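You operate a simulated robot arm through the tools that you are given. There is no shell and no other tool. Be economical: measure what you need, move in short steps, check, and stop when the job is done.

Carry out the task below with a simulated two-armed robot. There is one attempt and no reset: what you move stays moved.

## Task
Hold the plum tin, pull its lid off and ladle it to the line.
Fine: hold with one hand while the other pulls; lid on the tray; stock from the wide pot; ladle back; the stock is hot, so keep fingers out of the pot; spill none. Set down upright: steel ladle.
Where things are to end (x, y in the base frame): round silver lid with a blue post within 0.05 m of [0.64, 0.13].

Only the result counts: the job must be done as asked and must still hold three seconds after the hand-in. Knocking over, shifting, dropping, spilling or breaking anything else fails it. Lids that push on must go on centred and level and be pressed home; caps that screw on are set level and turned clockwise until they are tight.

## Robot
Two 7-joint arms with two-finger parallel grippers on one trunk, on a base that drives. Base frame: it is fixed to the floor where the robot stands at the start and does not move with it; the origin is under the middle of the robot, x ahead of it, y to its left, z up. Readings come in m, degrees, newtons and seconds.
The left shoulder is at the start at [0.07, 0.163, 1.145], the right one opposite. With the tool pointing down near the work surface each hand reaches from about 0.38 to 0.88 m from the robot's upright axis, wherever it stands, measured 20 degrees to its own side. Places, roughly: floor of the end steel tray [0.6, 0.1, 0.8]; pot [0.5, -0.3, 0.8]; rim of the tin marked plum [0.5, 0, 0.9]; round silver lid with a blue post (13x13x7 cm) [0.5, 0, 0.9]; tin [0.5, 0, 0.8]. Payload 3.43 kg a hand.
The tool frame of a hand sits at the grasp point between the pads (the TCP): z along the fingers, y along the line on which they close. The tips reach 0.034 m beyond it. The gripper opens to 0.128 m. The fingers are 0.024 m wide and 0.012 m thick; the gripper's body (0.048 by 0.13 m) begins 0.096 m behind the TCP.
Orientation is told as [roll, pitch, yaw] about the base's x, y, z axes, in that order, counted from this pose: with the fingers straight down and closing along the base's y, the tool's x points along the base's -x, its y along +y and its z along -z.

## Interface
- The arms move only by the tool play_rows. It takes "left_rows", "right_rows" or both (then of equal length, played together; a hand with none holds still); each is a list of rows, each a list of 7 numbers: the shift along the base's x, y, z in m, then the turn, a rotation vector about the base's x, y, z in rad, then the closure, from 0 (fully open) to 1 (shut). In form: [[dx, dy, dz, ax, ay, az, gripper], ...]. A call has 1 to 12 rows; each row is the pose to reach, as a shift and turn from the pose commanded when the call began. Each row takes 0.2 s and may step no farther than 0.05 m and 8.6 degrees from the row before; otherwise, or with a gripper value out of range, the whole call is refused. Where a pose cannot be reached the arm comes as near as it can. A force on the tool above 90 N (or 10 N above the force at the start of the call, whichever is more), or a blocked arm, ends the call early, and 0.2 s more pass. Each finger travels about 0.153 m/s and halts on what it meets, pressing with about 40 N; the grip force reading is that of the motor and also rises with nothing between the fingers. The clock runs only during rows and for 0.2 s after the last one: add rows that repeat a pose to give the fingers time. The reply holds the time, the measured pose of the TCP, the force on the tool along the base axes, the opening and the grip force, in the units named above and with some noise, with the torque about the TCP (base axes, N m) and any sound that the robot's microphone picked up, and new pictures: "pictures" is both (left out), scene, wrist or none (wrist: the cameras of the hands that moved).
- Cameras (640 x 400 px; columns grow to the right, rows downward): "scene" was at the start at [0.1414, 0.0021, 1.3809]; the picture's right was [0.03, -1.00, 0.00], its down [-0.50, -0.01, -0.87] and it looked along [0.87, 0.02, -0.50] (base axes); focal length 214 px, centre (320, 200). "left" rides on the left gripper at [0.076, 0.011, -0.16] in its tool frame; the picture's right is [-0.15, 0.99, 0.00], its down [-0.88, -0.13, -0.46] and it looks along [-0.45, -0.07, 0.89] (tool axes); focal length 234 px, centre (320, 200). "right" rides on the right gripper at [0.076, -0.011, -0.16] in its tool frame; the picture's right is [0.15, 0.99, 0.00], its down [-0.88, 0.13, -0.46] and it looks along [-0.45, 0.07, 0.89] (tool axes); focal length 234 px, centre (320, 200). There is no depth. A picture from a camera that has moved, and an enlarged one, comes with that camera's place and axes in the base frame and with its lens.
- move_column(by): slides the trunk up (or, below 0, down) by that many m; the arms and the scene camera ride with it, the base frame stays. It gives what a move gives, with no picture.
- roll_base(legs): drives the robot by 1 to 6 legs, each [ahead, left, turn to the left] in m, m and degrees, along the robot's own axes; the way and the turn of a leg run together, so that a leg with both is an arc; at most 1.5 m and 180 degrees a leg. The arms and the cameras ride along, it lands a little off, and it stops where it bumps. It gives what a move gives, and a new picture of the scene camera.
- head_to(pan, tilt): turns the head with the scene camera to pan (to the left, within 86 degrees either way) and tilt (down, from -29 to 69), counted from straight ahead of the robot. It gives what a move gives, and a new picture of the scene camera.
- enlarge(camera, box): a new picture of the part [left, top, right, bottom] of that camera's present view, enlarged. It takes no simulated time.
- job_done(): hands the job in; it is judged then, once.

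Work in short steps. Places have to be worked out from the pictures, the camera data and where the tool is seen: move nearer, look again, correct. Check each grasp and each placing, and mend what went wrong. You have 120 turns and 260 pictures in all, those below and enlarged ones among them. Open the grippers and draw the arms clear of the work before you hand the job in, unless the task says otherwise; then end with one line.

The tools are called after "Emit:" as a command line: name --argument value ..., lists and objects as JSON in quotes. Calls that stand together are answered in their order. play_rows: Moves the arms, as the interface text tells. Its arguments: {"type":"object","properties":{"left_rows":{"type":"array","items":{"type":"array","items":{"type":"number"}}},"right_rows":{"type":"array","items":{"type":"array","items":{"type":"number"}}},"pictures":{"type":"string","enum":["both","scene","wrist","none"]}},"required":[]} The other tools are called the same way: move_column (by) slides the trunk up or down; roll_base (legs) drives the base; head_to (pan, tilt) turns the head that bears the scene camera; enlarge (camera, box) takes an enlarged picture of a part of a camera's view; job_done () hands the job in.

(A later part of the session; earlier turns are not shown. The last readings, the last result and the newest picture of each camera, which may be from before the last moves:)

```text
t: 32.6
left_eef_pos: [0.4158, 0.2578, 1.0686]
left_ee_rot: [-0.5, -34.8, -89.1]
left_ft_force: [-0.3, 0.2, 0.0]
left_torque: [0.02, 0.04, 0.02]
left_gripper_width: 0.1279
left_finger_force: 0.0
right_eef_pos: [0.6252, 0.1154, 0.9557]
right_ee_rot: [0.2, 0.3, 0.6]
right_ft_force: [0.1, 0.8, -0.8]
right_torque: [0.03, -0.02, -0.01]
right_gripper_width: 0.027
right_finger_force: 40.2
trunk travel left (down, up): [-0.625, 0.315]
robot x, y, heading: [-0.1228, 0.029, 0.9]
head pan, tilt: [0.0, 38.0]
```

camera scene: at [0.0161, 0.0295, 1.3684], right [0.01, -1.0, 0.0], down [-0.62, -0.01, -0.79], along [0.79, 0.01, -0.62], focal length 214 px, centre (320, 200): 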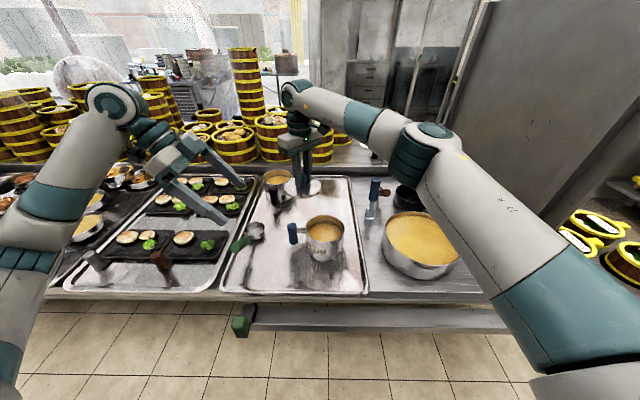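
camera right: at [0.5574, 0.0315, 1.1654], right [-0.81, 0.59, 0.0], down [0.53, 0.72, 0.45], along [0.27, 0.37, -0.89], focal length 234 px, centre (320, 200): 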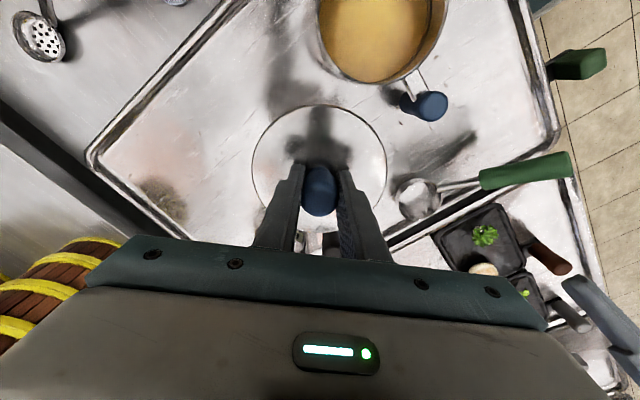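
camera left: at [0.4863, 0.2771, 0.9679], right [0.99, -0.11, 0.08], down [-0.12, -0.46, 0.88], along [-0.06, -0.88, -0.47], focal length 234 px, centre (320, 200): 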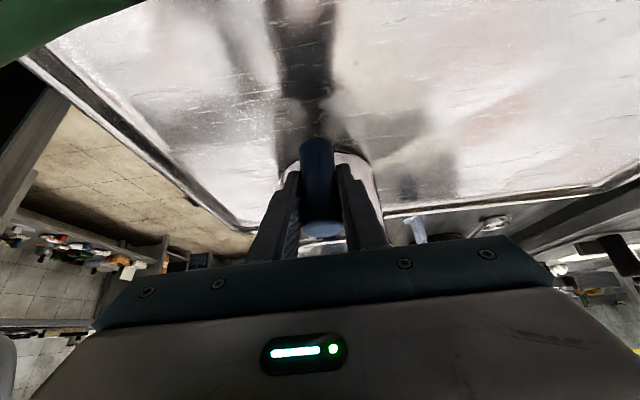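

Reached (0.625, 0.115). Lowering toward the tray; expected touch-down near TCP z≈0.855.

Emit:
play_rows --right_rows '[[0, 0, -0.03, 0, 0, 0, 1], [0, 0, -0.055, 0, 0, 0, 1], [0, 0, -0.075, 0, 0, 0, 1], [0, 0, -0.085, 0, 0, 0, 1], [0, 0, -0.085, 0, 0, 0, 1]]' --pictures "none"

Emit:
enlarge --camera "scene" --box '[240, 160, 380, 270]'

```text
t: 33.8
left_eef_pos: [0.4165, 0.2584, 1.0687]
left_ee_rot: [-0.5, -35.0, -89.1]
left_ft_force: [-0.2, 0.1, 0.0]
left_torque: [-0.02, 0.04, -0.01]
left_gripper_width: 0.1279
left_finger_force: 0.0
right_eef_pos: [0.627, 0.1157, 0.8721]
right_ee_rot: [0.3, 0.3, 0.7]
right_ft_force: [-0.9, -0.1, -0.5]
right_torque: [0.04, -0.01, 0.0]
right_gripper_width: 0.0268
right_finger_force: 40.1
trunk travel left (down, up): [-0.625, 0.315]
robot x, y, heading: [-0.123, 0.0259, 0.8]
head pan, tilt: [0.0, 38.0]
```

```text
3.64 times, centred on (310, 215) of scene
camera zoom: at [0.0159, 0.0295, 1.3684], right [0.01, -1.0, 0.0], down [-0.62, -0.01, -0.79], along [0.79, 0.01, -0.62], focal length 780 px, centre (356, 146)
```

zoom: 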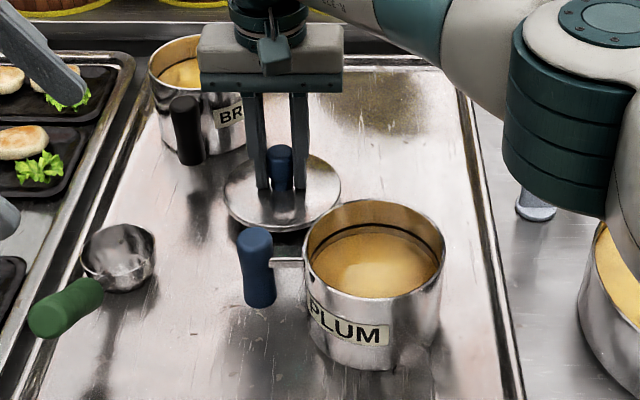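

Still about 1–2 cm up. Lowering in small steps until contact.

Emit:
play_rows --right_rows '[[0, 0, -0.005, 0, 0, 0, 1], [0, 0, -0.01, 0, 0, 0, 1], [0, 0, -0.014, 0, 0, 0, 1], [0, 0, -0.018, 0, 0, 0, 1]]' --pictures "none"

```text
t: 34.8
left_eef_pos: [0.4151, 0.2581, 1.0712]
left_ee_rot: [-0.4, -35.1, -89.2]
left_ft_force: [-0.2, 0.2, -0.3]
left_torque: [-0.04, 0.0, 0.02]
left_gripper_width: 0.1282
left_finger_force: 0.2
right_eef_pos: [0.6262, 0.1166, 0.8569]
right_ee_rot: [0.1, 0.1, 0.6]
right_ft_force: [-0.2, 1.2, 16.5]
right_torque: [-0.51, -0.57, 0.07]
right_gripper_width: 0.027
right_finger_force: 39.8
trunk travel left (down, up): [-0.625, 0.315]
robot x, y, heading: [-0.1228, 0.0246, 1.0]
head pan, tilt: [0.0, 38.0]
```

Contact (16 N). I back off 1.5 mm, open partly and rise.

Emit:
play_rows --right_rows '[[0, 0, 0.002, 0, 0, 0, 1], [0, 0, 0.002, 0, 0, 0, 0.8], [0, 0, 0.002, 0, 0, 0, 0.6], [0, 0, 0.002, 0, 0, 0, 0.55], [0, 0, 0.03, 0, 0, 0, 0.55], [0, 0, 0.07, 0, 0, 0, 0.55], [0, 0, 0.11, 0, 0, 0, 0.55], [0, 0, 0.15, 0, 0, 0, 0.4], [0, 0, 0.19, 0, 0, 0, 0.2]]' --pictures "none"

Emit:
play_rows --right_rows '[[-0.03, -0.03, 0.03, 0, 0, 0, 0], [-0.06, -0.06, 0.05, 0, 0, 0, 0], [-0.09, -0.09, 0.07, 0, 0, 0, 0], [-0.12, -0.12, 0.09, 0, 0, 0, 0], [-0.15, -0.15, 0.11, 0, 0, 0, 0], [-0.18, -0.18, 0.13, 0, 0, 0, 0], [-0.21, -0.21, 0.14, 0, 0, 0, 0], [-0.24, -0.23, 0.14, 0, 0, 0, 0], [-0.26, -0.25, 0.14, 0, 0, 0, 0], [-0.28, -0.27, 0.14, 0, 0, 0, 0]]' --pictures "scene"

Emit:
enlarge --camera "scene" --box '[210, 160, 370, 300]'

Emit:
enlarge --camera "scene" --box '[290, 205, 360, 265]'

```text
t: 36.8
left_eef_pos: [0.4152, 0.2596, 1.0704]
left_ee_rot: [-0.6, -34.9, -89.3]
left_ft_force: [-0.6, 0.2, -0.4]
left_torque: [0.01, -0.03, 0.03]
left_gripper_width: 0.1282
left_finger_force: 0.0
right_eef_pos: [0.6245, 0.1194, 1.0472]
right_ee_rot: [0.1, 0.2, 0.6]
right_ft_force: [-0.8, -0.8, -0.3]
right_torque: [-0.02, -0.03, 0.01]
right_gripper_width: 0.1025
right_finger_force: 0.1
trunk travel left (down, up): [-0.625, 0.315]
robot x, y, heading: [-0.1226, 0.0352, 0.7]
head pan, tilt: [0.0, 38.0]
```

```text
refused: row 1 steps farther than a row can; nothing moved
```

```text
2.86 times, centred on (290, 230) of scene
camera zoom: at [0.0147, 0.0303, 1.3685], right [0.01, -1.0, 0.0], down [-0.62, -0.01, -0.79], along [0.79, 0.01, -0.62], focal length 613 px, centre (406, 114)
```

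zoom: 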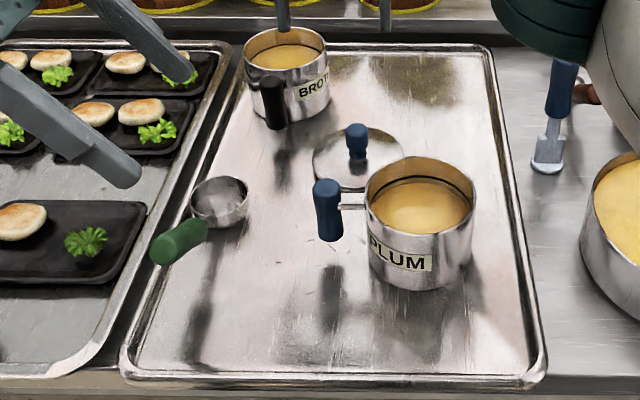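

```text
6.67 times, centred on (325, 235) of scene
camera zoom: at [0.0147, 0.0303, 1.3685], right [0.01, -1.0, 0.0], down [-0.62, -0.01, -0.79], along [0.79, 0.01, -0.62], focal length 1430 px, centre (287, -33)
```

zoom: 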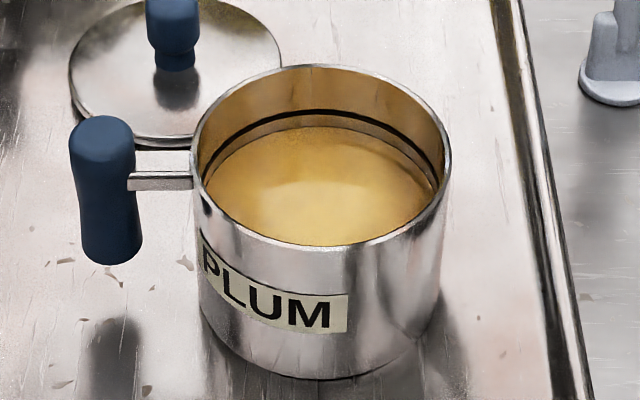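

Lid rests flat on the tray at about (0.626, 0.116). Level is under 1 cm below the line – roughly one ladleful. I now retreat the right hand with smaller steps.

Emit:
play_rows --right_rows '[[-0.015, -0.015, 0.04, 0, 0, 0, 0], [-0.035, -0.035, 0.07, 0, 0, 0, 0], [-0.06, -0.06, 0.1, 0, 0, 0, 0], [-0.085, -0.085, 0.13, 0, 0, 0, 0], [-0.11, -0.11, 0.16, 0, 0, 0, 0], [-0.14, -0.14, 0.18, 0, 0, 0, 0], [-0.17, -0.17, 0.2, 0, 0, 0, 0], [-0.2, -0.2, 0.2, 0, 0, 0, 0], [-0.23, -0.23, 0.2, 0, 0, 0, 0], [-0.26, -0.26, 0.2, 0, 0, 0, 0], [-0.29, -0.29, 0.2, 0, 0, 0, 0], [-0.32, -0.32, 0.2, 0, 0, 0, 0]]' --left_rows '[[0, 0, 0.02, 0.1, 0, 0, 0], [0, 0, 0.04, 0.2, 0, 0, 0], [0, 0, 0.06, 0.3, 0, 0, 0], [0, 0, 0.08, 0.4, 0, 0, 0], [0, 0, 0.1, 0.5, 0, 0, 0], [0, 0, 0.1, 0.61, 0, 0, 0], [0, 0, 0.1, 0.61, 0, 0, 0], [0, 0, 0.1, 0.61, 0, 0, 0], [0, 0, 0.1, 0.61, 0, 0, 0], [0, 0, 0.1, 0.61, 0, 0, 0], [0, 0, 0.1, 0.61, 0, 0, 0], [0, 0, 0.1, 0.61, 0, 0, 0]]' --pictures "scene"

```text
t: 39.4
left_eef_pos: [0.4174, 0.2601, 1.1706]
left_ee_rot: [0.1, 0.1, -89.3]
left_ft_force: [-1.3, -0.2, 0.2]
left_torque: [0.01, -0.03, 0.01]
left_gripper_width: 0.1279
left_finger_force: 0.0
right_eef_pos: [0.3029, -0.2046, 1.243]
right_ee_rot: [0.2, 0.2, 0.6]
right_ft_force: [-0.5, -0.8, -0.2]
right_torque: [0.01, -0.04, -0.01]
right_gripper_width: 0.128
right_finger_force: 0.1
trunk travel left (down, up): [-0.625, 0.315]
robot x, y, heading: [-0.122, 0.0258, 1.0]
head pan, tilt: [0.0, 38.0]
camera scene: at [0.0141, 0.0276, 1.3686], right [0.01, -1.0, 0.0], down [-0.61, -0.01, -0.79], along [0.79, 0.01, -0.61], focal length 214 px, centre (320, 200)
```

scene: 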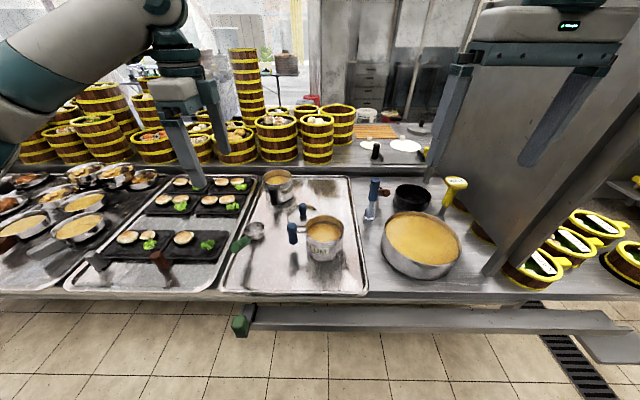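

Now un-yaw the left hand for the ladle and move the right hand farther out of the way.

Emit:
play_rows --left_rows '[[0, 0, 0, 0, 0, 0.14, 0], [0, 0, 0, 0, 0, 0.28, 0], [0, 0, 0, 0, 0, 0.42, 0], [0, 0, 0, 0, 0, 0.56, 0], [0, 0, 0, 0, 0, 0.7, 0], [0, 0, 0, 0, 0, 0.84, 0], [0, 0, 0, 0, 0, 0.98, 0], [0, 0, 0, 0, 0, 1.12, 0], [0, 0, 0, 0, 0, 1.26, 0], [0, 0, 0, 0, 0, 1.4, 0], [0, 0, 0, 0, 0, 1.5, 0], [0, 0, 0, 0, 0, 1.558, 0]]' --right_rows '[[-0.01, -0.01, 0.01, 0, 0, 0, 0], [-0.02, -0.02, 0.02, 0, 0, 0, 0], [-0.03, -0.03, 0.03, 0, 0, 0, 0], [-0.04, -0.04, 0.04, 0, 0, 0, 0], [-0.05, -0.05, 0.05, 0, 0, 0, 0], [-0.06, -0.06, 0.05, 0, 0, 0, 0], [-0.07, -0.07, 0.05, 0, 0, 0, 0], [-0.08, -0.08, 0.05, 0, 0, 0, 0], [-0.08, -0.09, 0.05, 0, 0, 0, 0], [-0.08, -0.1, 0.05, 0, 0, 0, 0], [-0.08, -0.11, 0.05, 0, 0, 0, 0], [-0.08, -0.12, 0.05, 0, 0, 0, 0]]' --pictures "none"

Emit:
roll_base --legs '[[-0.13, -0.08, -0.8]]'

```text
t: 42.0
left_eef_pos: [0.416, 0.2599, 1.1719]
left_ee_rot: [0.0, 0.1, 0.1]
left_ft_force: [0.1, -0.2, -0.8]
left_torque: [0.04, 0.01, 0.01]
left_gripper_width: 0.128
left_finger_force: 0.0
right_eef_pos: [0.2268, -0.3235, 1.2938]
right_ee_rot: [0.1, 0.1, 0.6]
right_ft_force: [-0.5, 0.6, -0.2]
right_torque: [0.0, 0.0, -0.01]
right_gripper_width: 0.128
right_finger_force: 0.1
trunk travel left (down, up): [-0.625, 0.315]
robot x, y, heading: [-0.12, 0.0265, 0.7]
head pan, tilt: [0.0, 38.0]
```

```text
t: 43.4
left_eef_pos: [0.288, 0.1735, 1.1698]
left_ee_rot: [-0.1, 0.1, -0.7]
left_ft_force: [-0.3, 0.1, 0.3]
left_torque: [-0.03, -0.03, 0.01]
left_gripper_width: 0.1281
left_finger_force: 0.0
right_eef_pos: [0.0909, -0.4081, 1.2939]
right_ee_rot: [0.1, 0.4, -0.2]
right_ft_force: [-0.5, 0.2, 0.2]
right_torque: [0.0, -0.05, -0.01]
right_gripper_width: 0.1279
right_finger_force: 0.0
trunk travel left (down, up): [-0.625, 0.315]
robot x, y, heading: [-0.2536, -0.0536, 0.0]
head pan, tilt: [0.0, 38.0]
camera scene: at [-0.115, -0.0525, 1.3683], right [0.0, -1.0, 0.0], down [-0.62, 0.0, -0.79], along [0.79, 0.0, -0.62], focal length 214 px, centre (320, 200)
```

scene: 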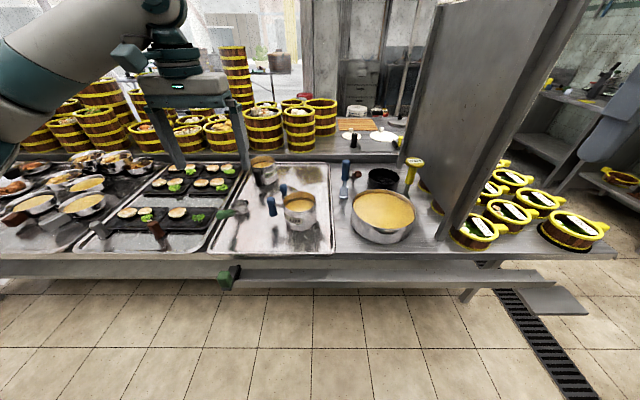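

Base placed at (-0.25,-0.05). I move the left hand above the ladle grip and enlarge the pot for measuring.

Emit:
play_rows --left_rows '[[0.03, 0.02, -0.02, 0, 0, 0, 0], [0.06, 0.04, -0.04, 0, 0, 0, 0], [0.09, 0.06, -0.06, 0, 0, 0, 0], [0.115, 0.08, -0.08, 0, 0, 0, 0], [0.117, 0.0865, -0.11, 0, 0, 0.012, 0], [0.117, 0.0865, -0.14, 0, 0, 0.012, 0], [0.117, 0.0865, -0.16, 0, 0, 0.012, 0], [0.117, 0.0865, -0.16, 0, 0, 0.012, 0]]' --pictures "wrist"

Emit:
enlarge --camera "scene" --box '[260, 160, 440, 270]'

Emit:
enlarge --camera "scene" --box '[200, 180, 280, 250]'

```text
t: 45.2
left_eef_pos: [0.405, 0.2587, 1.0111]
left_ee_rot: [0.0, 0.0, 0.0]
left_ft_force: [-0.6, 0.0, 0.2]
left_torque: [0.01, -0.01, 0.02]
left_gripper_width: 0.1279
left_finger_force: 0.0
right_eef_pos: [0.0906, -0.4078, 1.2941]
right_ee_rot: [0.2, 0.3, -0.1]
right_ft_force: [0.3, 0.1, 0.1]
right_torque: [0.03, -0.01, 0.03]
right_gripper_width: 0.1282
right_finger_force: 0.0
trunk travel left (down, up): [-0.625, 0.315]
robot x, y, heading: [-0.2527, -0.0533, 0.0]
head pan, tilt: [0.0, 38.0]
camera left: at [0.3303, 0.2714, 1.1704], right [0.15, 0.99, 0.0], down [0.88, -0.13, 0.46], along [0.45, -0.07, -0.89], focal length 234 px, centre (320, 200)
```

left: 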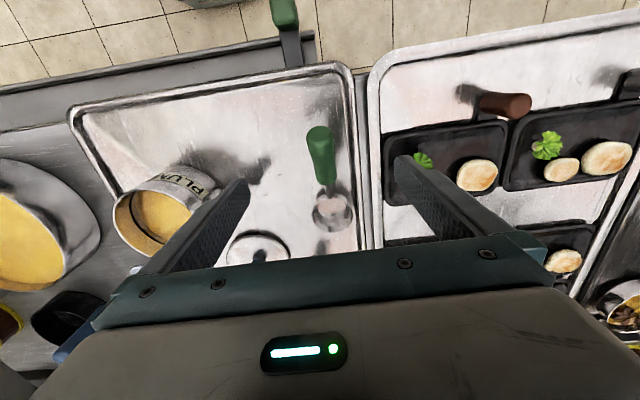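

```text
3.56 times, centred on (350, 215) of scene
camera zoom: at [-0.116, -0.0535, 1.3685], right [0.0, -1.0, 0.0], down [-0.62, 0.0, -0.79], along [0.79, 0.0, -0.62], focal length 763 px, centre (213, 147)
```

zoom: 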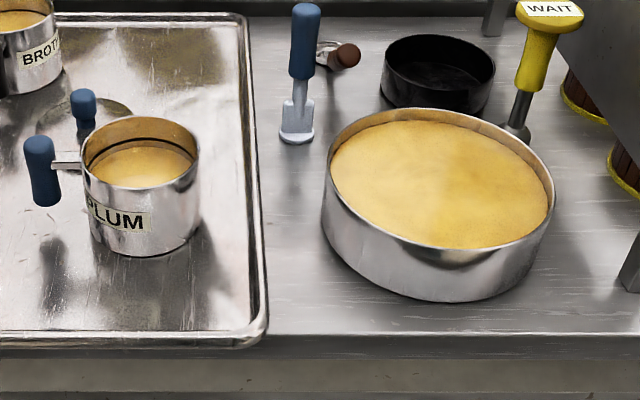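

```text
5.71 times, centred on (240, 215) of scene
camera zoom: at [-0.116, -0.0535, 1.3685], right [0.0, -1.0, 0.0], down [-0.62, 0.0, -0.79], along [0.79, 0.0, -0.62], focal length 1226 px, centre (777, 114)
```

zoom: 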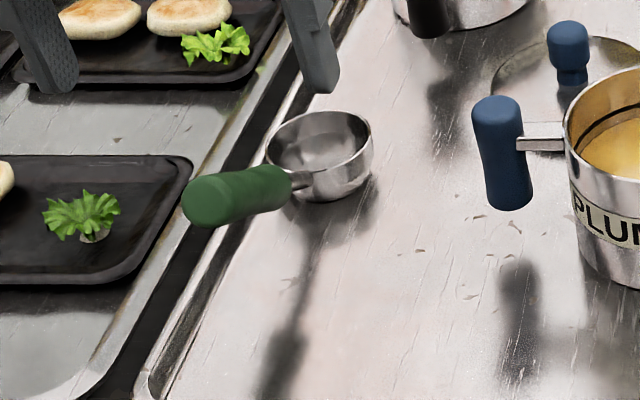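

Pot rim centre ≈ (0.48,−0.285), radius ≈0.115, rim z≈0.865, stock ≈0.847. Left hand lies over the ladle grip; I descend with fingers partly closed.

Emit:
play_rows --left_rows '[[0, 0.001, -0.03, 0, 0, 0, 0.4], [0, 0.001, -0.06, 0, 0, 0, 0.4], [0, 0.001, -0.08, 0, 0, 0, 0.4], [0, 0.001, -0.095, 0, 0, 0, 0.4], [0, 0.001, -0.104, 0, 0, 0, 0.4], [0, 0.001, -0.104, 0, 0, 0, 0.4]]' --pictures "wrist"

Emit:
enlarge --camera "scene" --box '[200, 180, 280, 250]'

```text
t: 46.6
left_eef_pos: [0.4054, 0.2609, 0.9066]
left_ee_rot: [0.0, 0.0, 0.0]
left_ft_force: [-0.2, 0.1, 0.3]
left_torque: [0.03, -0.01, 0.03]
left_gripper_width: 0.0768
left_finger_force: 0.2
right_eef_pos: [0.0903, -0.4083, 1.294]
right_ee_rot: [0.1, 0.3, -0.1]
right_ft_force: [-0.1, 0.4, 0.5]
right_torque: [0.0, 0.0, 0.0]
right_gripper_width: 0.1279
right_finger_force: 0.0
trunk travel left (down, up): [-0.625, 0.315]
robot x, y, heading: [-0.2552, -0.0537, 0.3]
head pan, tilt: [0.0, 38.0]
camera left: at [0.3283, 0.2735, 1.066], right [0.15, 0.99, 0.0], down [0.88, -0.13, 0.46], along [0.45, -0.07, -0.89], focal length 234 px, centre (320, 200)
```

left: 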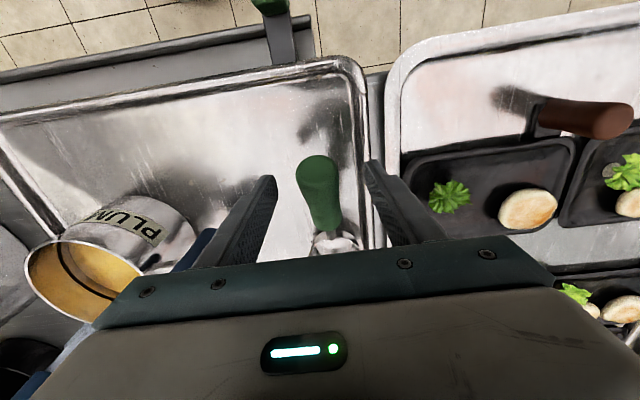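

```text
5.71 times, centred on (240, 215) of scene
camera zoom: at [-0.1157, -0.0532, 1.3684], right [0.0, -1.0, 0.0], down [-0.62, 0.0, -0.79], along [0.79, 0.0, -0.62], focal length 1226 px, centre (777, 114)
```

zoom: 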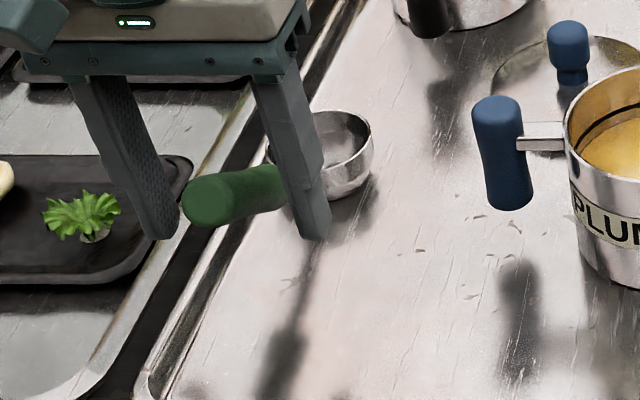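

Fingers straddle the green grip. Closing.

Emit:
play_rows --left_rows '[[0, 0, 0, 0, 0, 0, 0.5], [0, 0, 0, 0, 0, 0, 0.65], [0, 0, 0, 0, 0, 0, 0.8], [0, 0, 0, 0, 0, 0, 1], [0, 0, 0, 0, 0, 0, 1]]' --pictures "wrist"

Emit:
enlarge --camera "scene" --box '[200, 180, 280, 250]'

```text
t: 47.8
left_eef_pos: [0.4041, 0.2608, 0.9057]
left_ee_rot: [0.0, 0.0, 0.0]
left_ft_force: [-1.8, 1.1, 1.1]
left_torque: [0.31, -0.39, 0.27]
left_gripper_width: 0.0273
left_finger_force: 40.1
right_eef_pos: [0.0901, -0.4075, 1.2927]
right_ee_rot: [0.1, 0.2, -0.1]
right_ft_force: [-0.6, -0.5, 0.4]
right_torque: [-0.01, -0.02, 0.02]
right_gripper_width: 0.1279
right_finger_force: 0.2
trunk travel left (down, up): [-0.625, 0.315]
robot x, y, heading: [-0.2505, -0.052, 0.1]
head pan, tilt: [0.0, 38.0]
camera left: at [0.3283, 0.2735, 1.066], right [0.15, 0.99, 0.0], down [0.88, -0.13, 0.46], along [0.45, -0.07, -0.89], focal length 234 px, centre (320, 200)
```

left: 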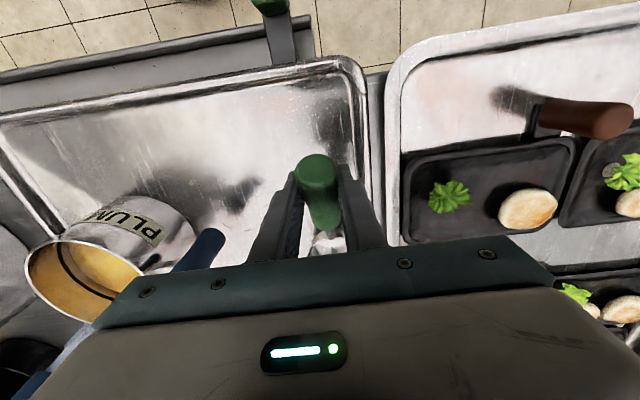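

```text
5.71 times, centred on (240, 215) of scene
camera zoom: at [-0.1156, -0.0531, 1.3684], right [0.0, -1.0, 0.0], down [-0.62, 0.0, -0.79], along [0.79, 0.0, -0.62], focal length 1226 px, centre (777, 114)
```

zoom: 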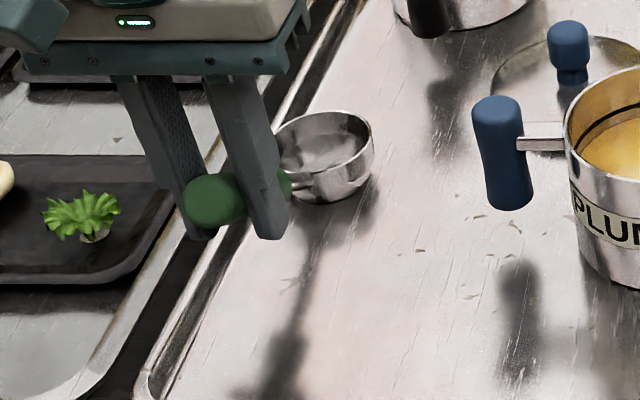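

Firm grip (27 mm), bowl unmoved. Bowl rim centre sits at TCP +(0.1245, 0, −0.0685). I lift straight up.

Emit:
play_rows --left_rows '[[0, 0, 0.02, 0, 0, 0, 1], [0, 0, 0.06, 0, 0, 0, 1], [0, 0, 0.1, 0, 0, 0, 1], [0, 0, 0.14, 0, 0, 0, 1], [0, 0, 0.18, 0, 0, 0, 1], [0, 0, 0.2, 0, 0, 0, 1], [-0.01, -0.04, 0.2, 0, 0, 0, 1], [-0.02, -0.085, 0.2, 0, 0, 0, 1], [-0.03, -0.13, 0.2, 0, 0, 0, 1], [-0.04, -0.175, 0.2, 0, 0, 0, 1], [-0.05, -0.22, 0.2, 0, 0, 0, 1], [-0.06, -0.26, 0.2, 0, 0, 0, 1]]' --pictures "scene"

Emit:
enlarge --camera "scene" --box '[240, 120, 420, 260]'

```text
t: 50.4
left_eef_pos: [0.3452, -0.0024, 1.1095]
left_ee_rot: [0.1, 0.0, 0.1]
left_ft_force: [-0.3, 1.3, -1.6]
left_torque: [0.49, 0.25, 0.33]
left_gripper_width: 0.0272
left_finger_force: 39.6
right_eef_pos: [0.0909, -0.4108, 1.2921]
right_ee_rot: [0.3, 0.3, -0.1]
right_ft_force: [0.3, 0.5, -0.4]
right_torque: [-0.01, 0.0, 0.02]
right_gripper_width: 0.128
right_finger_force: 0.0
trunk travel left (down, up): [-0.625, 0.315]
robot x, y, heading: [-0.2538, -0.0542, 0.2]
head pan, tilt: [0.0, 38.0]
camera scene: at [-0.1156, -0.0551, 1.3684], right [0.0, -1.0, 0.0], down [-0.62, 0.0, -0.79], along [0.79, 0.0, -0.62], focal length 214 px, centre (320, 200)
```

scene: 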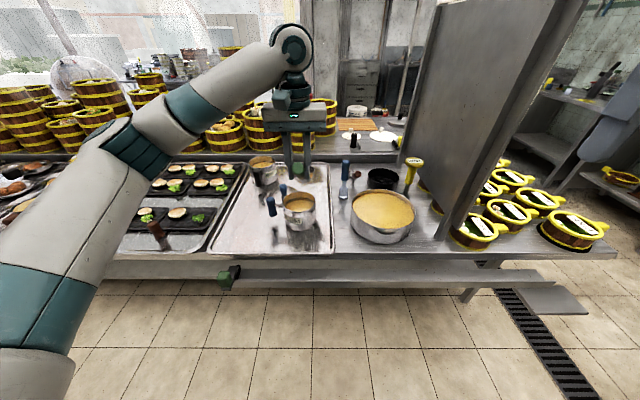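

```text
2.86 times, centred on (330, 190) of scene
camera zoom: at [-0.1156, -0.0551, 1.3684], right [0.0, -1.0, 0.0], down [-0.62, 0.0, -0.79], along [0.79, 0.0, -0.62], focal length 613 px, centre (291, 229)
```

zoom: 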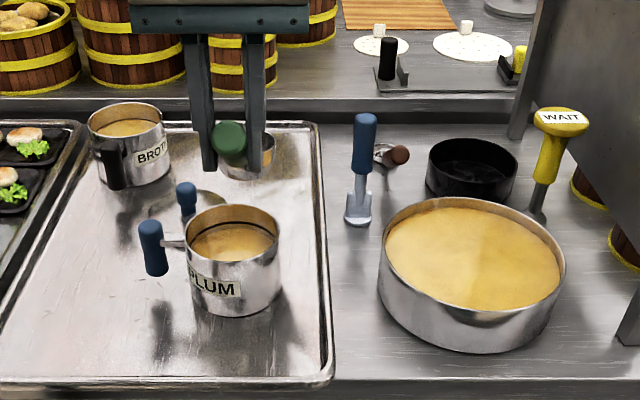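

Ladle carried level. Moving on to above the pot.

Emit:
play_rows --left_rows '[[0, -0.04, 0, 0, 0, 0, 1], [0, -0.085, 0, 0, 0, 0, 1], [0, -0.13, 0, 0, 0, 0, 1], [0, -0.175, 0, 0, 0, 0, 1], [-0.004, -0.22, 0, 0, 0, 0, 1], [-0.004, -0.255, 0, 0, 0, 0, 1], [-0.004, -0.285, 0, 0, 0, 0, 1], [-0.004, -0.285, 0, 0, 0, 0, 1]]' --pictures "both"

Emit:
enlarge --camera "scene" --box '[320, 120, 460, 250]'

```text
t: 52.2
left_eef_pos: [0.3381, -0.2812, 1.1071]
left_ee_rot: [0.0, 0.1, 0.0]
left_ft_force: [0.0, 0.8, -1.2]
left_torque: [0.58, 0.31, 0.34]
left_gripper_width: 0.0269
left_finger_force: 39.8
right_eef_pos: [0.0923, -0.4078, 1.2934]
right_ee_rot: [0.1, 0.2, -0.1]
right_ft_force: [0.6, 0.2, 0.6]
right_torque: [-0.04, 0.01, 0.03]
right_gripper_width: 0.128
right_finger_force: 0.1
trunk travel left (down, up): [-0.625, 0.315]
robot x, y, heading: [-0.2497, -0.0526, 0.3]
head pan, tilt: [0.0, 38.0]
camera scene: at [-0.1151, -0.0522, 1.3684], right [0.0, -1.0, 0.0], down [-0.62, 0.0, -0.79], along [0.79, 0.0, -0.62], focal length 214 px, centre (320, 200)
camera left: at [0.2628, -0.2687, 1.2665], right [0.15, 0.99, 0.0], down [0.88, -0.13, 0.46], along [0.45, -0.07, -0.89], focal length 234 px, centre (320, 200)
```

scene: 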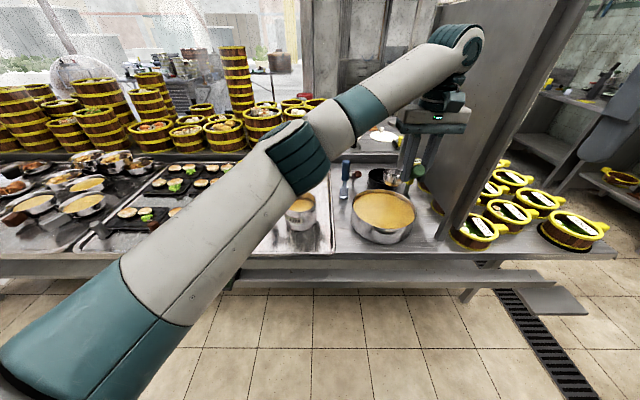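
left: 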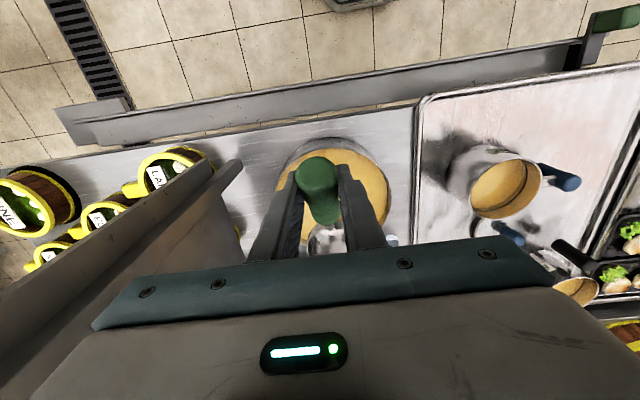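

```text
3.08 times, centred on (390, 185) of scene
camera zoom: at [-0.1151, -0.0522, 1.3684], right [0.0, -1.0, 0.0], down [-0.62, 0.0, -0.79], along [0.79, 0.0, -0.62], focal length 660 px, centre (105, 246)
```

zoom: 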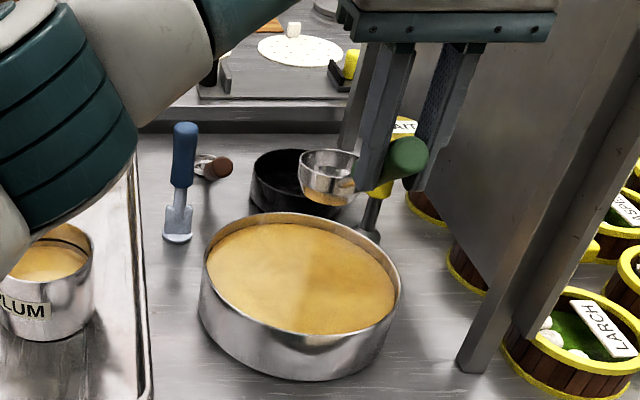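

Cross-checking two views: pot rim z≈0.88, centre (0.465,−0.277), near rim x≈0.351, stock ≈0.86. I shift so the fingers stay outside the rim, and descend until the bowl is just above the surface.

Emit:
play_rows --left_rows '[[-0.006, 0.002, -0.03, 0, 0, 0, 1], [-0.0125, 0.003, -0.06, 0, 0, 0, 1], [-0.0125, 0.003, -0.09, 0, 0, 0, 1], [-0.0125, 0.003, -0.115, 0, 0, 0, 1], [-0.0125, 0.003, -0.13, 0, 0, 0, 1], [-0.0125, 0.003, -0.13, 0, 0, 0, 1]]' --pictures "wrist"

Emit:
enlarge --camera "scene" --box '[330, 140, 440, 260]'

Emit:
enlarge --camera "left" --box '[240, 100, 420, 270]'

```text
t: 53.6
left_eef_pos: [0.3284, -0.2808, 0.9758]
left_ee_rot: [0.0, 0.0, 0.0]
left_ft_force: [-0.8, 1.1, -1.7]
left_torque: [0.66, 0.26, 0.41]
left_gripper_width: 0.0272
left_finger_force: 40.3
right_eef_pos: [0.0905, -0.4081, 1.2955]
right_ee_rot: [0.3, 0.3, -0.1]
right_ft_force: [0.0, -0.5, -0.3]
right_torque: [-0.04, -0.04, 0.02]
right_gripper_width: 0.1279
right_finger_force: 0.1
trunk travel left (down, up): [-0.625, 0.315]
robot x, y, heading: [-0.2572, -0.0525, 0.3]
head pan, tilt: [0.0, 38.0]
camera left: at [0.2516, -0.2685, 1.1355], right [0.15, 0.99, 0.0], down [0.88, -0.13, 0.46], along [0.45, -0.07, -0.89], focal length 234 px, centre (320, 200)
```

left: 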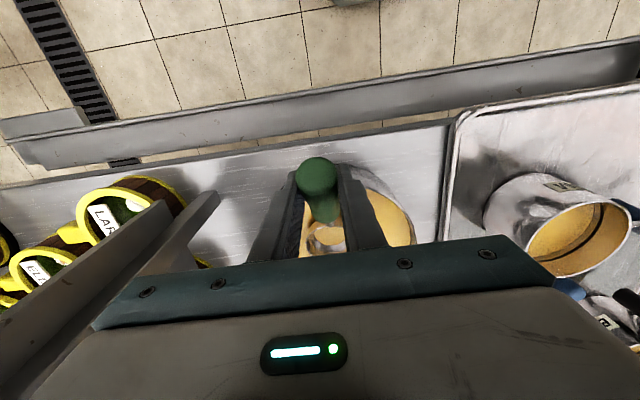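

```text
3.33 times, centred on (385, 200) of scene
camera zoom: at [-0.1155, -0.0535, 1.3684], right [0.0, -1.0, 0.0], down [-0.62, 0.0, -0.79], along [0.79, 0.0, -0.62], focal length 715 px, centre (103, 200)
```

zoom: 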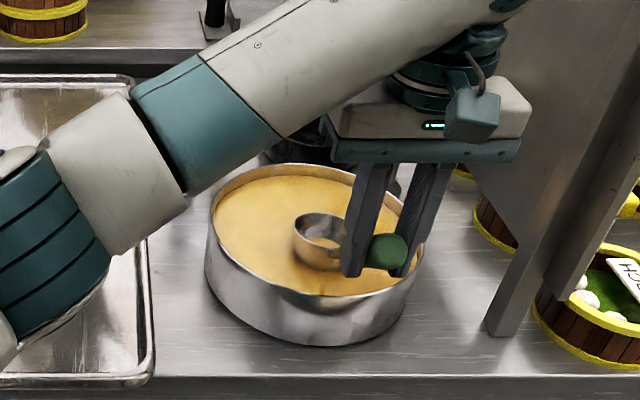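

```text
2.35 times, centred on (330, 185) of left
camera zoom: at [0.2516, -0.2685, 1.1355], right [0.15, 0.99, 0.0], down [0.88, -0.13, 0.46], along [0.45, -0.07, -0.89], focal length 551 px, centre (296, 235)
```

zoom: 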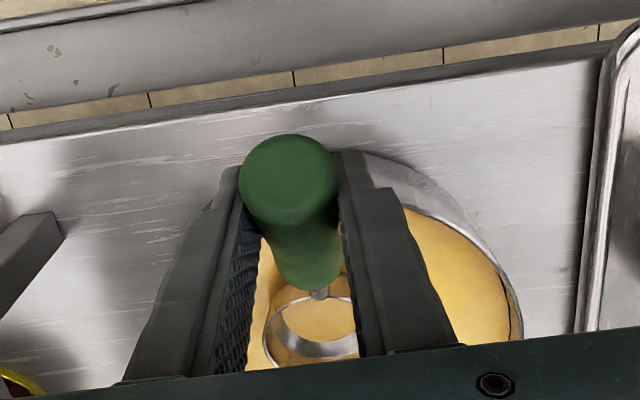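

The bowl hovers about at the surface. Lowering gently 3 cm and looking again.

Emit:
play_rows --left_rows '[[0, 0.002, -0.01, 0, 0, 0, 1], [0, 0.002, -0.02, 0, 0, 0, 1], [0, 0.002, -0.03, 0, 0, 0, 1], [0, 0.002, -0.035, 0, 0, 0, 1], [0, 0.002, -0.035, 0, 0, 0, 1]]' --pictures "none"

Emit:
enlarge --camera "scene" --box '[345, 170, 415, 240]'

Emit:
enlarge --camera "left" --box '[270, 120, 430, 260]'

```text
t: 54.8
left_eef_pos: [0.3283, -0.2787, 0.9413]
left_ee_rot: [-0.1, 0.1, 0.1]
left_ft_force: [0.4, 0.5, -2.6]
left_torque: [0.0, 0.27, -0.01]
left_gripper_width: 0.0275
left_finger_force: 40.0
right_eef_pos: [0.0903, -0.4088, 1.293]
right_ee_rot: [0.2, 0.3, -0.1]
right_ft_force: [-0.5, -0.8, -0.1]
right_torque: [0.01, 0.02, 0.02]
right_gripper_width: 0.1281
right_finger_force: 0.3
trunk travel left (down, up): [-0.625, 0.315]
robot x, y, heading: [-0.2475, -0.0502, -0.1]
head pan, tilt: [0.0, 38.0]
```

```text
5.71 times, centred on (380, 205) of scene
camera zoom: at [-0.1155, -0.0535, 1.3684], right [0.0, -1.0, 0.0], down [-0.62, 0.0, -0.79], along [0.79, 0.0, -0.62], focal length 1226 px, centre (-23, 171)
```

zoom: 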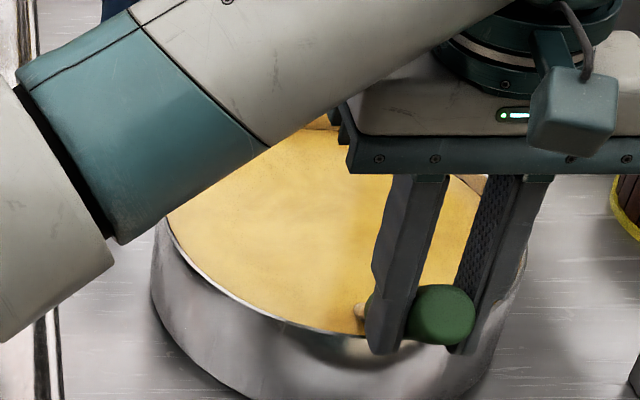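

```text
2.86 times, centred on (350, 190) of left
camera zoom: at [0.2511, -0.2661, 1.1007], right [0.15, 0.99, 0.0], down [0.88, -0.13, 0.45], along [0.45, -0.07, -0.89], focal length 669 px, centre (234, 229)
```

zoom: 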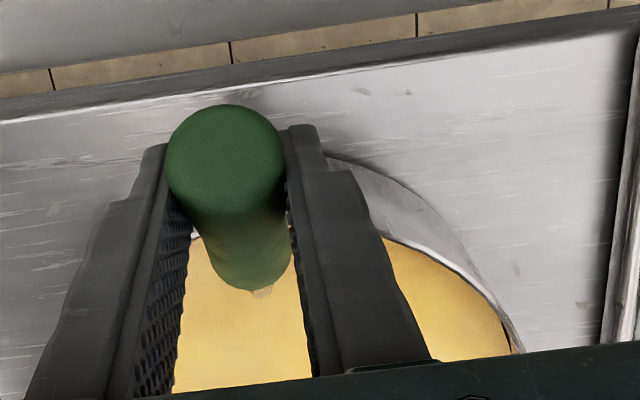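

The bowl is already fully under (stock is higher than I estimated) with the fingers outside the rim. I raise it slowly and level.

Emit:
play_rows --left_rows '[[0, 0, 0.004, 0, 0, 0, 1], [0, 0, 0.01, 0, 0, 0, 1], [0, 0, 0.017, 0, 0, 0, 1], [0, 0, 0.025, 0, 0, 0, 1], [0, 0, 0.033, 0, 0, 0, 1], [0, 0, 0.041, 0, 0, 0, 1], [0, 0, 0.05, 0, 0, 0, 1], [0, 0, 0.06, 0, 0, 0, 1], [0, 0, 0.07, 0, 0, 0, 1], [0, 0, 0.08, 0, 0, 0, 1], [0, 0, 0.085, 0, 0, 0, 1], [0, 0, 0.085, 0, 0, 0, 1]]' --pictures "none"

Emit:
enlarge --camera "scene" --box '[335, 140, 435, 240]'

Emit:
enlarge --camera "left" --box '[270, 120, 430, 260]'

```text
t: 57.4
left_eef_pos: [0.3277, -0.28, 1.0271]
left_ee_rot: [-0.1, 0.1, -0.1]
left_ft_force: [-0.1, 0.4, -2.3]
left_torque: [-0.04, 0.26, -0.05]
left_gripper_width: 0.0275
left_finger_force: 39.9
right_eef_pos: [0.0909, -0.4097, 1.293]
right_ee_rot: [0.2, 0.3, 0.0]
right_ft_force: [0.4, 0.4, 0.1]
right_torque: [0.01, 0.01, -0.02]
right_gripper_width: 0.1279
right_finger_force: 0.0
trunk travel left (down, up): [-0.625, 0.315]
robot x, y, heading: [-0.2561, -0.0509, 0.3]
head pan, tilt: [0.0, 38.0]
```

```text
4.00 times, centred on (385, 190) of scene
camera zoom: at [-0.1154, -0.0535, 1.3684], right [0.0, -1.0, 0.0], down [-0.62, 0.0, -0.79], along [0.79, 0.0, -0.62], focal length 858 px, centre (60, 240)
```

zoom: 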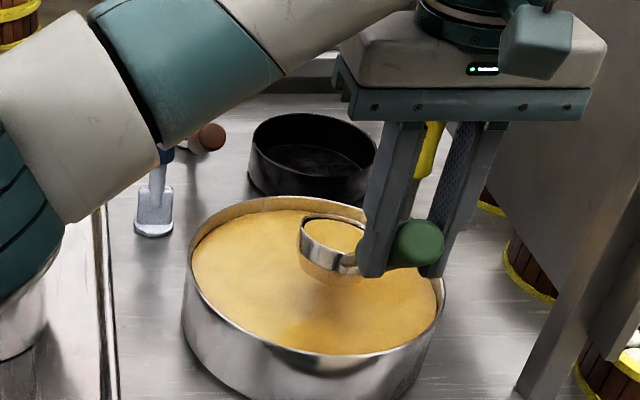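

```text
2.86 times, centred on (350, 190) of left
camera zoom: at [0.2516, -0.267, 1.1868], right [0.15, 0.99, 0.0], down [0.88, -0.13, 0.45], along [0.45, -0.07, -0.89], focal length 669 px, centre (234, 229)
```

zoom: 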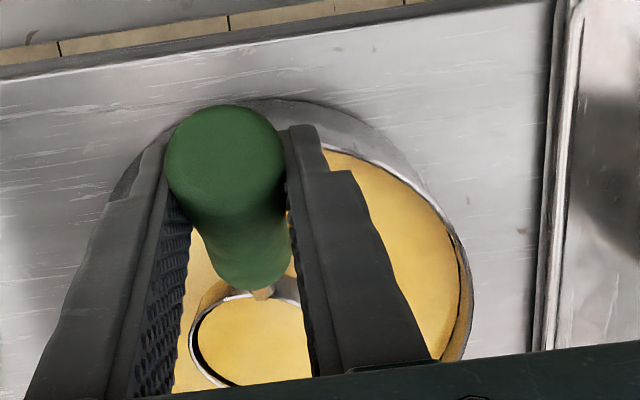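

The ladle is brim-near full. I move it slowly and level toward the tin, slightly raised.

Emit:
play_rows --left_rows '[[0, 0.001, 0.005, 0, 0, 0, 1], [0, 0.004, 0.012, 0, 0, 0, 1], [0.001, 0.009, 0.02, 0, 0, 0, 1], [0.003, 0.017, 0.026, 0, 0, 0, 1], [0.005, 0.029, 0.03, 0, 0, 0, 1], [0.007, 0.043, 0.03, 0, 0, 0, 1], [0.009, 0.059, 0.03, 0, 0, 0, 1], [0.011, 0.075, 0.03, 0, 0, 0, 1], [0.013, 0.091, 0.03, 0, 0, 0, 1], [0.015, 0.107, 0.03, 0, 0, 0, 1], [0.017, 0.121, 0.03, 0, 0, 0, 1], [0.019, 0.133, 0.03, 0, 0, 0, 1]]' --pictures "none"

Emit:
play_rows --left_rows '[[0.001, 0.01, 0, 0, 0, 0, 1], [0.002, 0.022, 0, 0, 0, 0, 1], [0.003, 0.036, 0, 0, 0, 0, 1], [0.004, 0.05, 0, 0, 0, 0, 1], [0.005, 0.064, 0, 0, 0, 0, 1], [0.006, 0.078, 0, 0, 0, 0, 1], [0.0065, 0.092, 0, 0, 0, 0, 1], [0.0065, 0.104, 0, 0, 0, 0, 1], [0.0065, 0.114, 0, 0, 0, 0, 1], [0.0065, 0.12, 0, 0, 0, 0, 1], [0.0065, 0.122, 0, 0, 0, 0, 1], [0.0065, 0.122, 0, 0, 0, 0, 1]]' --pictures "both"

Emit:
enlarge --camera "scene" --box '[240, 140, 370, 250]'

```text
t: 60.0
left_eef_pos: [0.3473, -0.1446, 1.0573]
left_ee_rot: [0.0, 0.0, -0.1]
left_ft_force: [0.3, -0.9, -1.8]
left_torque: [-0.01, 0.26, -0.02]
left_gripper_width: 0.0274
left_finger_force: 40.3
right_eef_pos: [0.0914, -0.408, 1.2948]
right_ee_rot: [0.2, 0.2, -0.1]
right_ft_force: [0.7, -0.2, 1.4]
right_torque: [-0.02, -0.04, -0.01]
right_gripper_width: 0.128
right_finger_force: 0.1
trunk travel left (down, up): [-0.625, 0.315]
robot x, y, heading: [-0.2521, -0.0501, -0.0]
head pan, tilt: [0.0, 38.0]
```

```text
t: 62.6
left_eef_pos: [0.3523, -0.0235, 1.0558]
left_ee_rot: [0.0, 0.0, 0.1]
left_ft_force: [0.4, 0.1, -2.7]
left_torque: [-0.02, 0.23, -0.02]
left_gripper_width: 0.0274
left_finger_force: 40.4
right_eef_pos: [0.0902, -0.409, 1.2926]
right_ee_rot: [0.2, 0.3, -0.1]
right_ft_force: [0.3, 0.3, 0.1]
right_torque: [0.0, -0.04, -0.01]
right_gripper_width: 0.1279
right_finger_force: 0.1
trunk travel left (down, up): [-0.625, 0.315]
robot x, y, heading: [-0.2543, -0.0544, 0.0]
head pan, tilt: [0.0, 38.0]
camera scene: at [-0.1154, -0.0533, 1.3684], right [0.0, -1.0, 0.0], down [-0.62, 0.0, -0.79], along [0.79, 0.0, -0.62], focal length 214 px, centre (320, 200)
camera left: at [0.2765, -0.0107, 1.2153], right [0.15, 0.99, 0.0], down [0.88, -0.13, 0.46], along [0.45, -0.07, -0.89], focal length 234 px, centre (320, 200)
```

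scene: 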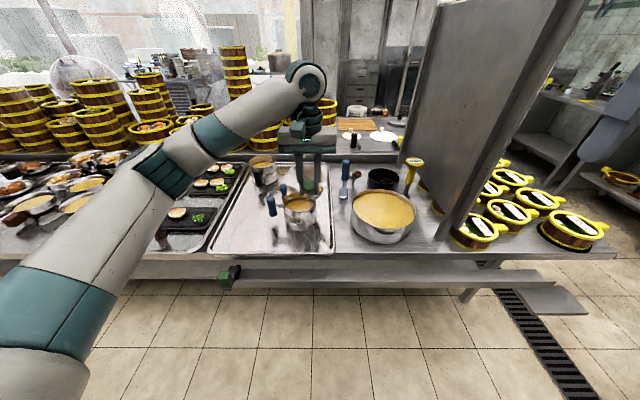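
left: 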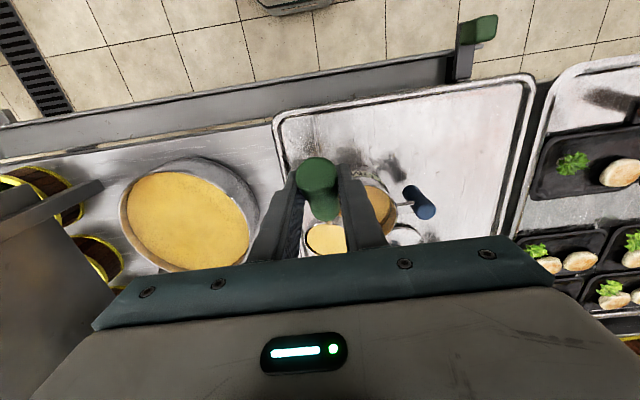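

```text
3.64 times, centred on (305, 195) of scene
camera zoom: at [-0.1154, -0.0533, 1.3684], right [0.0, -1.0, 0.0], down [-0.62, 0.0, -0.79], along [0.79, 0.0, -0.62], focal length 780 px, centre (374, 218)
```

zoom: 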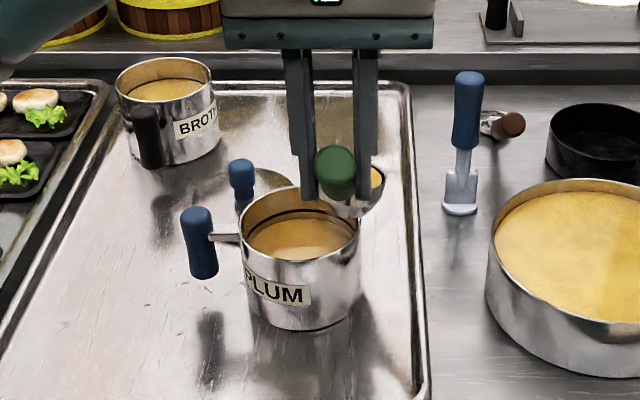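

The bowl seems a bit lower than predicted, so the ladle may have pitched in the grip. Enlarging both views to judge.

Emit:
enlarge --camera "scene" --box '[280, 170, 340, 220]'

Emit:
enlarge --camera "left" --box '[280, 150, 400, 260]'

```text
8.00 times, centred on (310, 195) of scene
camera zoom: at [-0.1154, -0.0533, 1.3684], right [0.0, -1.0, 0.0], down [-0.62, 0.0, -0.79], along [0.79, 0.0, -0.62], focal length 1716 px, centre (400, 240)
```

zoom: 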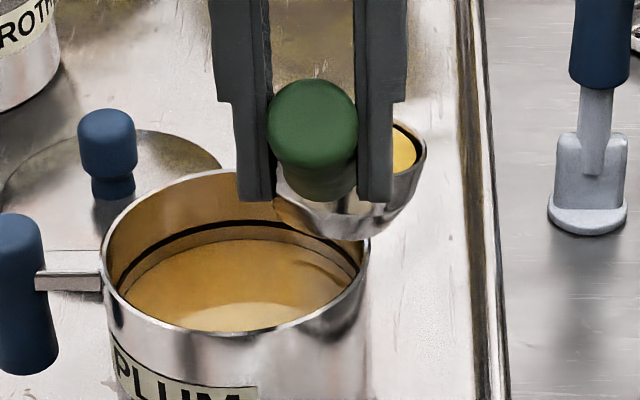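

```text
3.64 times, centred on (340, 205) of left
camera zoom: at [0.2765, -0.0107, 1.2153], right [0.15, 0.99, 0.0], down [0.88, -0.13, 0.46], along [0.45, -0.07, -0.89], focal length 852 px, centre (247, 182)
```

zoom: 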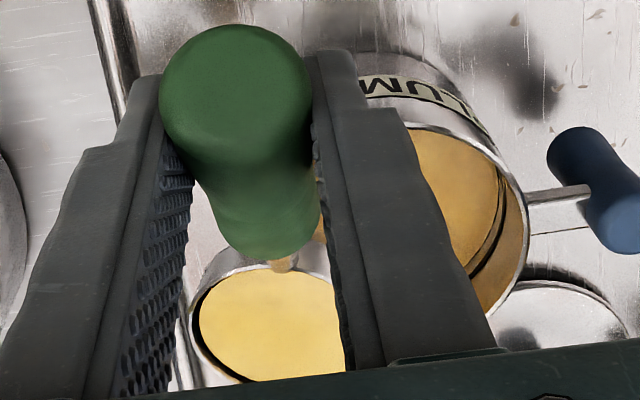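

The bowl hangs ~8–10 cm ahead of and below the TCP, ladle pitched ~10° nose-down but full. Bowl rim centre ≈ (0.45,−0.025,0.973). I nudge it over the tin so the pouring (+y) lip is at about (0.468, 0.02), then look.

Emit:
play_rows --left_rows '[[0.003, 0.002, -0.001, 0, 0, 0, 1], [0.009, 0.005, -0.003, 0, 0, 0, 1], [0.015, 0.008, -0.005, 0, 0, 0, 1], [0.018, 0.01, -0.005, 0, 0, 0, 1], [0.018, 0.01, -0.005, 0, 0, 0, 1]]' --pictures "none"

Emit:
enlarge --camera "scene" --box '[280, 170, 340, 220]'

Emit:
enlarge --camera "left" --box '[280, 150, 400, 260]'

```text
t: 63.8
left_eef_pos: [0.3707, -0.0135, 1.0511]
left_ee_rot: [0.0, -0.1, 0.0]
left_ft_force: [-0.8, -0.2, -2.3]
left_torque: [-0.03, 0.26, 0.0]
left_gripper_width: 0.0275
left_finger_force: 39.6
right_eef_pos: [0.0897, -0.4088, 1.2934]
right_ee_rot: [0.2, 0.2, -0.1]
right_ft_force: [0.7, -1.0, -0.1]
right_torque: [0.04, 0.04, -0.02]
right_gripper_width: 0.1281
right_finger_force: 0.1
trunk travel left (down, up): [-0.625, 0.315]
robot x, y, heading: [-0.2515, -0.0545, 0.0]
head pan, tilt: [0.0, 38.0]
```

```text
8.00 times, centred on (310, 195) of scene
camera zoom: at [-0.1154, -0.0533, 1.3684], right [0.0, -1.0, 0.0], down [-0.62, 0.0, -0.79], along [0.79, 0.0, -0.62], focal length 1716 px, centre (400, 240)
```

zoom: 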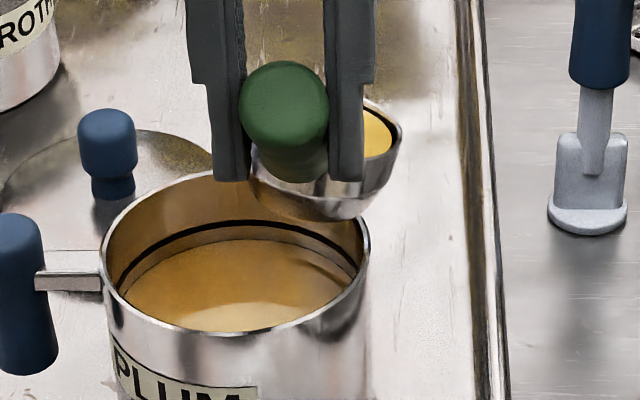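

```text
3.64 times, centred on (340, 205) of left
camera zoom: at [0.2947, -0.0006, 1.2104], right [0.15, 0.99, 0.0], down [0.88, -0.13, 0.46], along [0.45, -0.07, -0.89], focal length 852 px, centre (247, 182)
```

zoom: 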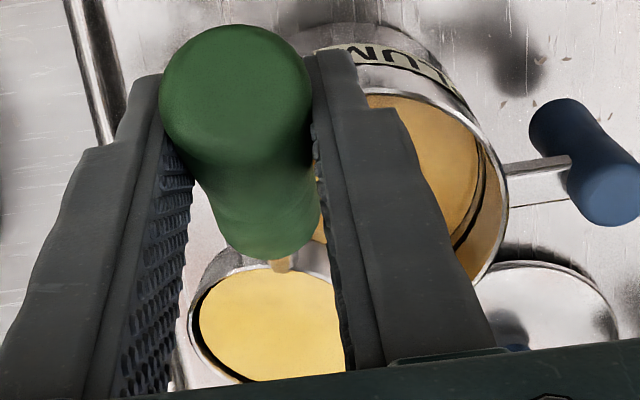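

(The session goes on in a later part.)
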